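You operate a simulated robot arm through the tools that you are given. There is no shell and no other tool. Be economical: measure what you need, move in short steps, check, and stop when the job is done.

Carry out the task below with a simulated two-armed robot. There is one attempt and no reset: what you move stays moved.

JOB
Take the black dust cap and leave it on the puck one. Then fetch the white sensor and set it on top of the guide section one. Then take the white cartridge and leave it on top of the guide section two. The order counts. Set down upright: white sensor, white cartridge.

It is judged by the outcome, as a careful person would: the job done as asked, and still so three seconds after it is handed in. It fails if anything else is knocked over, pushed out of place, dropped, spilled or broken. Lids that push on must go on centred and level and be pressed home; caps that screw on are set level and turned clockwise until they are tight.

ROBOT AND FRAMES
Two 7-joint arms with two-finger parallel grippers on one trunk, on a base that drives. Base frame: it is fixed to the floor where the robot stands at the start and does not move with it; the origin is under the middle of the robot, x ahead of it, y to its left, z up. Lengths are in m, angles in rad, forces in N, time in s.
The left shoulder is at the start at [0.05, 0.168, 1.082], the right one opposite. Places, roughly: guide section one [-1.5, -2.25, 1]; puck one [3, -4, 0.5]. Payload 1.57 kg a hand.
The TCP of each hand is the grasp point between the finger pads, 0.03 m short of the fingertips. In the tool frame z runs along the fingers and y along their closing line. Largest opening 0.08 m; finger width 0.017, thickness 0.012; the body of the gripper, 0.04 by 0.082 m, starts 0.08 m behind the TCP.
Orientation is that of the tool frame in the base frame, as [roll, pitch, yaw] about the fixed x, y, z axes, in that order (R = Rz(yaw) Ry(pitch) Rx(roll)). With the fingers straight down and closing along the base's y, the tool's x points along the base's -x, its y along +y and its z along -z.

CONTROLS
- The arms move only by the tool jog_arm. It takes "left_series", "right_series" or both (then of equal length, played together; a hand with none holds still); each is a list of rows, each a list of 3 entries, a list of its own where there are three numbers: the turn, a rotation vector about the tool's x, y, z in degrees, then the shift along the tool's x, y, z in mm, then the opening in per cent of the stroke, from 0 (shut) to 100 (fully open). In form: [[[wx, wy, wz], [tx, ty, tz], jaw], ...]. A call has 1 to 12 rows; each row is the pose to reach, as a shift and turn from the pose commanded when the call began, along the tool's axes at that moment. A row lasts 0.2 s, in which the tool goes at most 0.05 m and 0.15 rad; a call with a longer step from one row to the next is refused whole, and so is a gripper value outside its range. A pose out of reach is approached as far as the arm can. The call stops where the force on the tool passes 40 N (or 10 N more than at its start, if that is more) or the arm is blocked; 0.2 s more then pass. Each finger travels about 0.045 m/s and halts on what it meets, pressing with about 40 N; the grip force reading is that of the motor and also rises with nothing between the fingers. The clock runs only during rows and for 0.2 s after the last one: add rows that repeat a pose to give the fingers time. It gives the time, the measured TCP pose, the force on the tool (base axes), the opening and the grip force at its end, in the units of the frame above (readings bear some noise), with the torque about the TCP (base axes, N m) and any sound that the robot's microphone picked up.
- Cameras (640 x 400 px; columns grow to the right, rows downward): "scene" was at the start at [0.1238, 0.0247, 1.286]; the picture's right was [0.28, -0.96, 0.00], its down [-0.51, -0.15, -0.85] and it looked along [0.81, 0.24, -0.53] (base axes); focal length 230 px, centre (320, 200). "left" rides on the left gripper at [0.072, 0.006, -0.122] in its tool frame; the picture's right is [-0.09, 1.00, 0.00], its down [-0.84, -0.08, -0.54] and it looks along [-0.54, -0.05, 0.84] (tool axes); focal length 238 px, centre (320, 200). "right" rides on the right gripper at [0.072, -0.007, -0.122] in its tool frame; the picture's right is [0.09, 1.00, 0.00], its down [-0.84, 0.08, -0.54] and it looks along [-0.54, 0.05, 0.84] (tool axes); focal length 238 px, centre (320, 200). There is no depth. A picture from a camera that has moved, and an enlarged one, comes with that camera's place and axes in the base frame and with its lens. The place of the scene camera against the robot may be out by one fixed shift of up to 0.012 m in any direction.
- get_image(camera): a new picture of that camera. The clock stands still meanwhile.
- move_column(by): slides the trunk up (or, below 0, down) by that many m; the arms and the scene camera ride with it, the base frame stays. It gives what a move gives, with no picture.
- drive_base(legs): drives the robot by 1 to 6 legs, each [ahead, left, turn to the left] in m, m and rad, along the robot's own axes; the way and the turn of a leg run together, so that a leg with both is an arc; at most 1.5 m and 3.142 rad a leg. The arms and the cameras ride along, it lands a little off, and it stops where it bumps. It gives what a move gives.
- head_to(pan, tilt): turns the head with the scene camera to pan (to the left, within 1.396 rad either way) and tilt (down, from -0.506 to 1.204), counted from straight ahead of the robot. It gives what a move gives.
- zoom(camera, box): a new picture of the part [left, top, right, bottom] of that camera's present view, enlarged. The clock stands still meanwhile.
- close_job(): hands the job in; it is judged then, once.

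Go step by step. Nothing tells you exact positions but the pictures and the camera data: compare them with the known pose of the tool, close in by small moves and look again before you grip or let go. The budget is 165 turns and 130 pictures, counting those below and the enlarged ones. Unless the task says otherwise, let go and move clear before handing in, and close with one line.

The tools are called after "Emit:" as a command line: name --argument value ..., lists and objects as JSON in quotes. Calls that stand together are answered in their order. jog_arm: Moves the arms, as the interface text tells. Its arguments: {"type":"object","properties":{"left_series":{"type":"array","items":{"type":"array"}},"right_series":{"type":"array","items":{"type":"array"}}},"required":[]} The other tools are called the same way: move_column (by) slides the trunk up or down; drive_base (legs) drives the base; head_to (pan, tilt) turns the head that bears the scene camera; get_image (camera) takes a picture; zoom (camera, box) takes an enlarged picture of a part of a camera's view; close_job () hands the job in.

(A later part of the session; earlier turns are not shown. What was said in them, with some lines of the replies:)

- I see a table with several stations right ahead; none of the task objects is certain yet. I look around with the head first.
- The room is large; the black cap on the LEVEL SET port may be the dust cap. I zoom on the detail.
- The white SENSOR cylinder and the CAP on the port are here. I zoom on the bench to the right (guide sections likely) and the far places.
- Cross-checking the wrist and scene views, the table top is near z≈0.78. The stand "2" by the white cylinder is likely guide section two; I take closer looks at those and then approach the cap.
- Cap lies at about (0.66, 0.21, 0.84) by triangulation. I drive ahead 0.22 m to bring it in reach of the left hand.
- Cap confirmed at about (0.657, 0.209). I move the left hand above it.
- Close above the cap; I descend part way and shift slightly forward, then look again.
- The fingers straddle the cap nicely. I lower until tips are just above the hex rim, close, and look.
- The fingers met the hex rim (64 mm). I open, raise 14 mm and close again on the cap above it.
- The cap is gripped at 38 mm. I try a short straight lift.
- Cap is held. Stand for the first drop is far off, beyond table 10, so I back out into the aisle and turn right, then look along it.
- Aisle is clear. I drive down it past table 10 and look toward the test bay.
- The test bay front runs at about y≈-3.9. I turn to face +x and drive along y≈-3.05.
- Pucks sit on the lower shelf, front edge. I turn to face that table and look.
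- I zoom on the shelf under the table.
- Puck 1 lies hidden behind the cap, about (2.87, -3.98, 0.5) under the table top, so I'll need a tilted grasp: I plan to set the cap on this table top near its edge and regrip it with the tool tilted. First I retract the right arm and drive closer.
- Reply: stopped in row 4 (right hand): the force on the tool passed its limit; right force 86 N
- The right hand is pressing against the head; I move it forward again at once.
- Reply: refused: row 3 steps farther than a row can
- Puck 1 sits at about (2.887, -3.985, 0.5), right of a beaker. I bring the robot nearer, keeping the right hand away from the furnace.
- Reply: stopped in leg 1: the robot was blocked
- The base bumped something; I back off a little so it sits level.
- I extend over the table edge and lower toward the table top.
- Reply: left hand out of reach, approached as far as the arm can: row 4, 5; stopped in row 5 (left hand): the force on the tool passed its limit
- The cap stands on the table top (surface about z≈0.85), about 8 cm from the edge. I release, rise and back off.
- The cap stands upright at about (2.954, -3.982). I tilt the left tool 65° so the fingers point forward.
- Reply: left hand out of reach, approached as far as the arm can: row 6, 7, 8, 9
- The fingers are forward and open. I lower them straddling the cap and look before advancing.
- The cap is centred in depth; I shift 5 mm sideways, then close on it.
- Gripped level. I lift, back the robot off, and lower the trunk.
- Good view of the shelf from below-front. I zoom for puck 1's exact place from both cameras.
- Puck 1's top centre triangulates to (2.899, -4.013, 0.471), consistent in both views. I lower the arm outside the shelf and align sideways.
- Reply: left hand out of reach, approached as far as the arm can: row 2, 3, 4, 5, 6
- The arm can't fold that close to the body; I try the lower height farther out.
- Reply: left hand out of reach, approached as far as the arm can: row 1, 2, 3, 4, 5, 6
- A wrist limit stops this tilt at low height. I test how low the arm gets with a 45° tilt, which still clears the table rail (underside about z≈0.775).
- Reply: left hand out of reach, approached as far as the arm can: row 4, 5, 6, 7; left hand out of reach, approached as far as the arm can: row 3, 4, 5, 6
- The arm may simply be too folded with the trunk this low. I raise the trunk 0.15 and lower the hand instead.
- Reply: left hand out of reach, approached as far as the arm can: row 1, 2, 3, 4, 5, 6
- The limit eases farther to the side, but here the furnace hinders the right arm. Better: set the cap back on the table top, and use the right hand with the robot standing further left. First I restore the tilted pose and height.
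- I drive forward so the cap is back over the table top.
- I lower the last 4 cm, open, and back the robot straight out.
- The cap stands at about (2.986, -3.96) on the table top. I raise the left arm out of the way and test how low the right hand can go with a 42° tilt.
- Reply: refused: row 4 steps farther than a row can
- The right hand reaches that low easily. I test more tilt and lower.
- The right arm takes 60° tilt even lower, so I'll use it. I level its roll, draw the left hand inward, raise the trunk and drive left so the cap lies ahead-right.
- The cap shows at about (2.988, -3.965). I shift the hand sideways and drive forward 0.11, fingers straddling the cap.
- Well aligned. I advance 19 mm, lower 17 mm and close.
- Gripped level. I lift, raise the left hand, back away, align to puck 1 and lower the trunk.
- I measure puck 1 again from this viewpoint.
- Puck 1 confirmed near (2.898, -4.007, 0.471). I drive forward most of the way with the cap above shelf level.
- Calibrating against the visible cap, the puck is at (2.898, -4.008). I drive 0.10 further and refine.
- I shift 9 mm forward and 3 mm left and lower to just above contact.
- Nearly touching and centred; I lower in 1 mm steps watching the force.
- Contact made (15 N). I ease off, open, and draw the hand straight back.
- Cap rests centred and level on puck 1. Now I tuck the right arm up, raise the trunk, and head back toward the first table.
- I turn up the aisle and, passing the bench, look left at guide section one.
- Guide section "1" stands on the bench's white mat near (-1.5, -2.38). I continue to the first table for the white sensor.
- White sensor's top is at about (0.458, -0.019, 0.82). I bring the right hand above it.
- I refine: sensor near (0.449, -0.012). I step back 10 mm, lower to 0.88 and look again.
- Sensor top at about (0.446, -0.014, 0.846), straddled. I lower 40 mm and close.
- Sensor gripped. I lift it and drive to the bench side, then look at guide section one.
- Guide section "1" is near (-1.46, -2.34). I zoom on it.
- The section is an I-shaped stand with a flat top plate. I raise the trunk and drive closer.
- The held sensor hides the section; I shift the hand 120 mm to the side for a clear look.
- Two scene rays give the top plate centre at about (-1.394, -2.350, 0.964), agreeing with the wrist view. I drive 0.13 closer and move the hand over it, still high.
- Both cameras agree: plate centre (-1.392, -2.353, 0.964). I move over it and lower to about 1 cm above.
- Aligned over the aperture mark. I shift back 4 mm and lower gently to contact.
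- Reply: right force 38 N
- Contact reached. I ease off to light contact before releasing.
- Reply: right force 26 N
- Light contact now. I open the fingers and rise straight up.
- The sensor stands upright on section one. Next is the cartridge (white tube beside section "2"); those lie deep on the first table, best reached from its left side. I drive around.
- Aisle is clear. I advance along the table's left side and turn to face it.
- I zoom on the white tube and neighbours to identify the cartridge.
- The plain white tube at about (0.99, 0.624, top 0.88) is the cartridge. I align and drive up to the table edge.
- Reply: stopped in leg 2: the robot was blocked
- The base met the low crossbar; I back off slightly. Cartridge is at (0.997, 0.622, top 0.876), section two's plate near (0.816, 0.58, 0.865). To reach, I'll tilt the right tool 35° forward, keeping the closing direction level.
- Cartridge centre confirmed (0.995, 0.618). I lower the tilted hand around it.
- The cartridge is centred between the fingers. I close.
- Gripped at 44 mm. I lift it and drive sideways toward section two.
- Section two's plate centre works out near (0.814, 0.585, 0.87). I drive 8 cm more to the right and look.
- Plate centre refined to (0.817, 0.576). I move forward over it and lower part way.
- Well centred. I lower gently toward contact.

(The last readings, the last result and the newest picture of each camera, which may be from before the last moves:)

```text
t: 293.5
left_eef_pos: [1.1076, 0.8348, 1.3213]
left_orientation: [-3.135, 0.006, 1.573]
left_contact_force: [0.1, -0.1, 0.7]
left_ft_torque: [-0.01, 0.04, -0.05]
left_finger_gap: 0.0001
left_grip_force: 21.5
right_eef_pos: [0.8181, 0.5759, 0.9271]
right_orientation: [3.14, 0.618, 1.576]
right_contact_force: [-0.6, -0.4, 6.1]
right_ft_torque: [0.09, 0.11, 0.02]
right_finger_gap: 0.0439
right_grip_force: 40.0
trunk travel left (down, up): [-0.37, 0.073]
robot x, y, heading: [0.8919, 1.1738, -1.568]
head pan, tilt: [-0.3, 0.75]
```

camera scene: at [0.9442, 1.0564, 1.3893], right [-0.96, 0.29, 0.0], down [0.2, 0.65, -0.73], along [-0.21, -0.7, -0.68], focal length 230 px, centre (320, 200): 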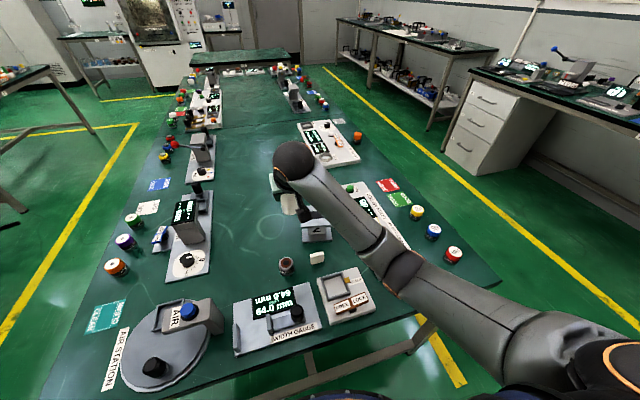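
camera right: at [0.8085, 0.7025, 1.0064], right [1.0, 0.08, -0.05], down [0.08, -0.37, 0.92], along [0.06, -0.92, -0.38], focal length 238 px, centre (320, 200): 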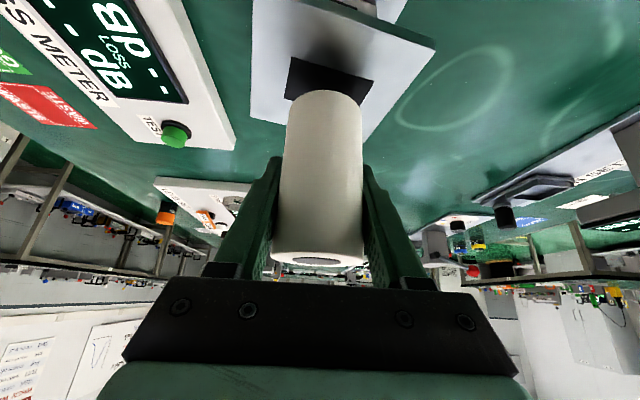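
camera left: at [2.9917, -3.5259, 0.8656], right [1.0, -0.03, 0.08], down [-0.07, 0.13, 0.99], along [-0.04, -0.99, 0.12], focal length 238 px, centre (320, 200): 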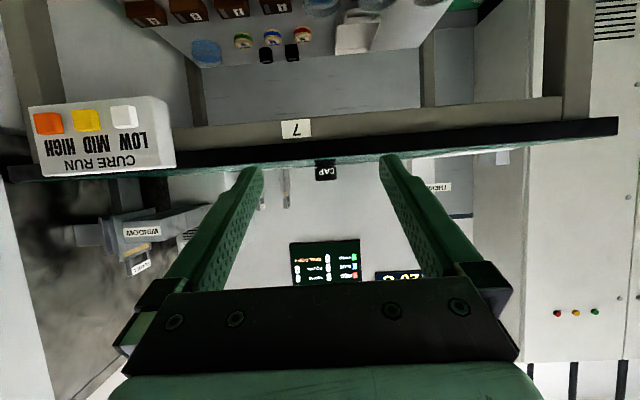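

Light contact (6 N). I open and rise straight up.

Emit:
jog_arm --right_series '[[[0, 0, 0], [0, 0, 0], 65], [[0, 0, 0], [0, 0, 0], 80], [[0, 0, 0], [0, 0, 0], 95], [[0, 0, 0], [0, 0, 0], 95], [[0, 0, 0], [-12, 0, -16], 95], [[0, 0, 0], [-35, 0, -49], 95], [[0, 0, 0], [-58, 0, -82], 95], [[0, 0, 0], [-80, 0, -114], 95], [[0, 0, 0], [-86, 0, -123], 95]]'

Emit:
get_image --camera "right"

Emit:
zoom --camera "scene" --box '[230, 160, 390, 270]'

```text
t: 295.5
left_eef_pos: [1.1073, 0.8338, 1.3217]
left_orientation: [-3.132, 0.004, 1.574]
left_contact_force: [0.4, 0.0, -0.6]
left_ft_torque: [0.02, 0.03, -0.01]
left_finger_gap: 0.0
left_grip_force: 21.7
right_eef_pos: [0.816, 0.5757, 1.0804]
right_orientation: [3.14, 0.611, 1.577]
right_contact_force: [0.0, 0.9, 0.6]
right_ft_torque: [0.02, 0.01, 0.0]
right_finger_gap: 0.0761
right_grip_force: 0.0
trunk travel left (down, up): [-0.37, 0.073]
robot x, y, heading: [0.8925, 1.1785, -1.568]
head pan, tilt: [-0.3, 0.75]
```

```text
13 pictures are left
camera right: at [0.8091, 0.7047, 1.1383], right [1.0, 0.08, -0.05], down [0.08, -0.37, 0.92], along [0.06, -0.92, -0.38], focal length 238 px, centre (320, 200)
```

right: 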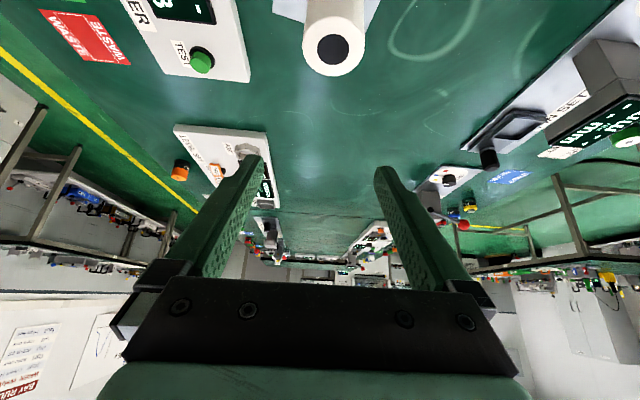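

```text
3.64 times, centred on (310, 215) of scene
camera zoom: at [0.8638, 1.0562, 1.3893], right [-0.96, 0.29, 0.0], down [0.2, 0.65, -0.73], along [-0.21, -0.7, -0.68], focal length 836 px, centre (356, 146)
```

zoom: 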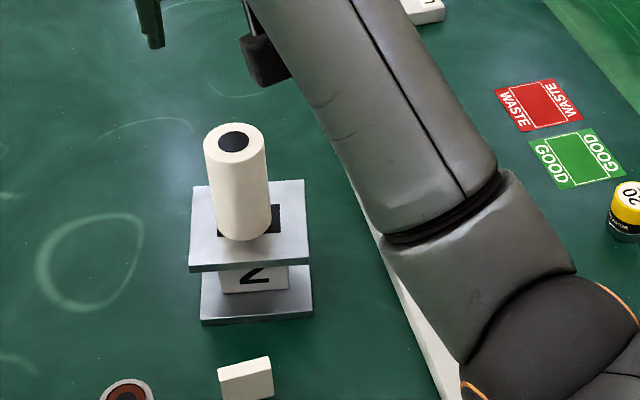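

The cartridge stands upright on section two. I back the robot clear and take a last look.

Emit:
drive_base --legs '[[-0.25, 0, 0]]'

Emit:
get_image --camera "scene"

```text
t: 297.3
left_eef_pos: [1.1054, 1.0796, 1.3211]
left_orientation: [-3.134, 0.006, 1.573]
left_contact_force: [0.1, 0.3, -0.7]
left_ft_torque: [-0.03, 0.0, 0.01]
left_finger_gap: 0.0001
left_grip_force: 21.5
right_eef_pos: [0.8145, 0.8219, 1.0809]
right_orientation: [-3.14, 0.612, 1.574]
right_contact_force: [-0.4, 0.0, -0.1]
right_ft_torque: [0.0, -0.02, -0.01]
right_finger_gap: 0.0758
right_grip_force: 0.1
trunk travel left (down, up): [-0.37, 0.073]
robot x, y, heading: [0.8888, 1.4221, -1.569]
head pan, tilt: [-0.3, 0.75]
```

```text
11 pictures are left
camera scene: at [0.8629, 1.3027, 1.3894], right [-0.96, 0.29, 0.0], down [0.2, 0.65, -0.73], along [-0.21, -0.7, -0.68], focal length 230 px, centre (320, 200)
```

scene: 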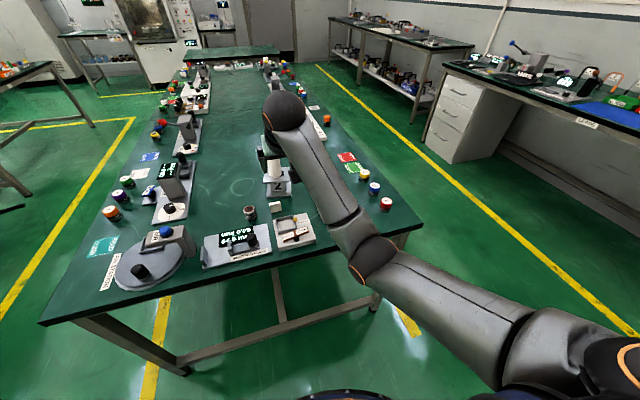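

All three items stand where asked and the hands are clear; I hand the job in.

Emit:
close_job

```text
The job is handed in.
```

The job is done, in the order you asked: the black dust cap is on puck one, the white sensor stands upright on guide section one, and the white cartridge stands upright on guide section two. The cartridge had no label. I took the plain white tube beside section two to be it.
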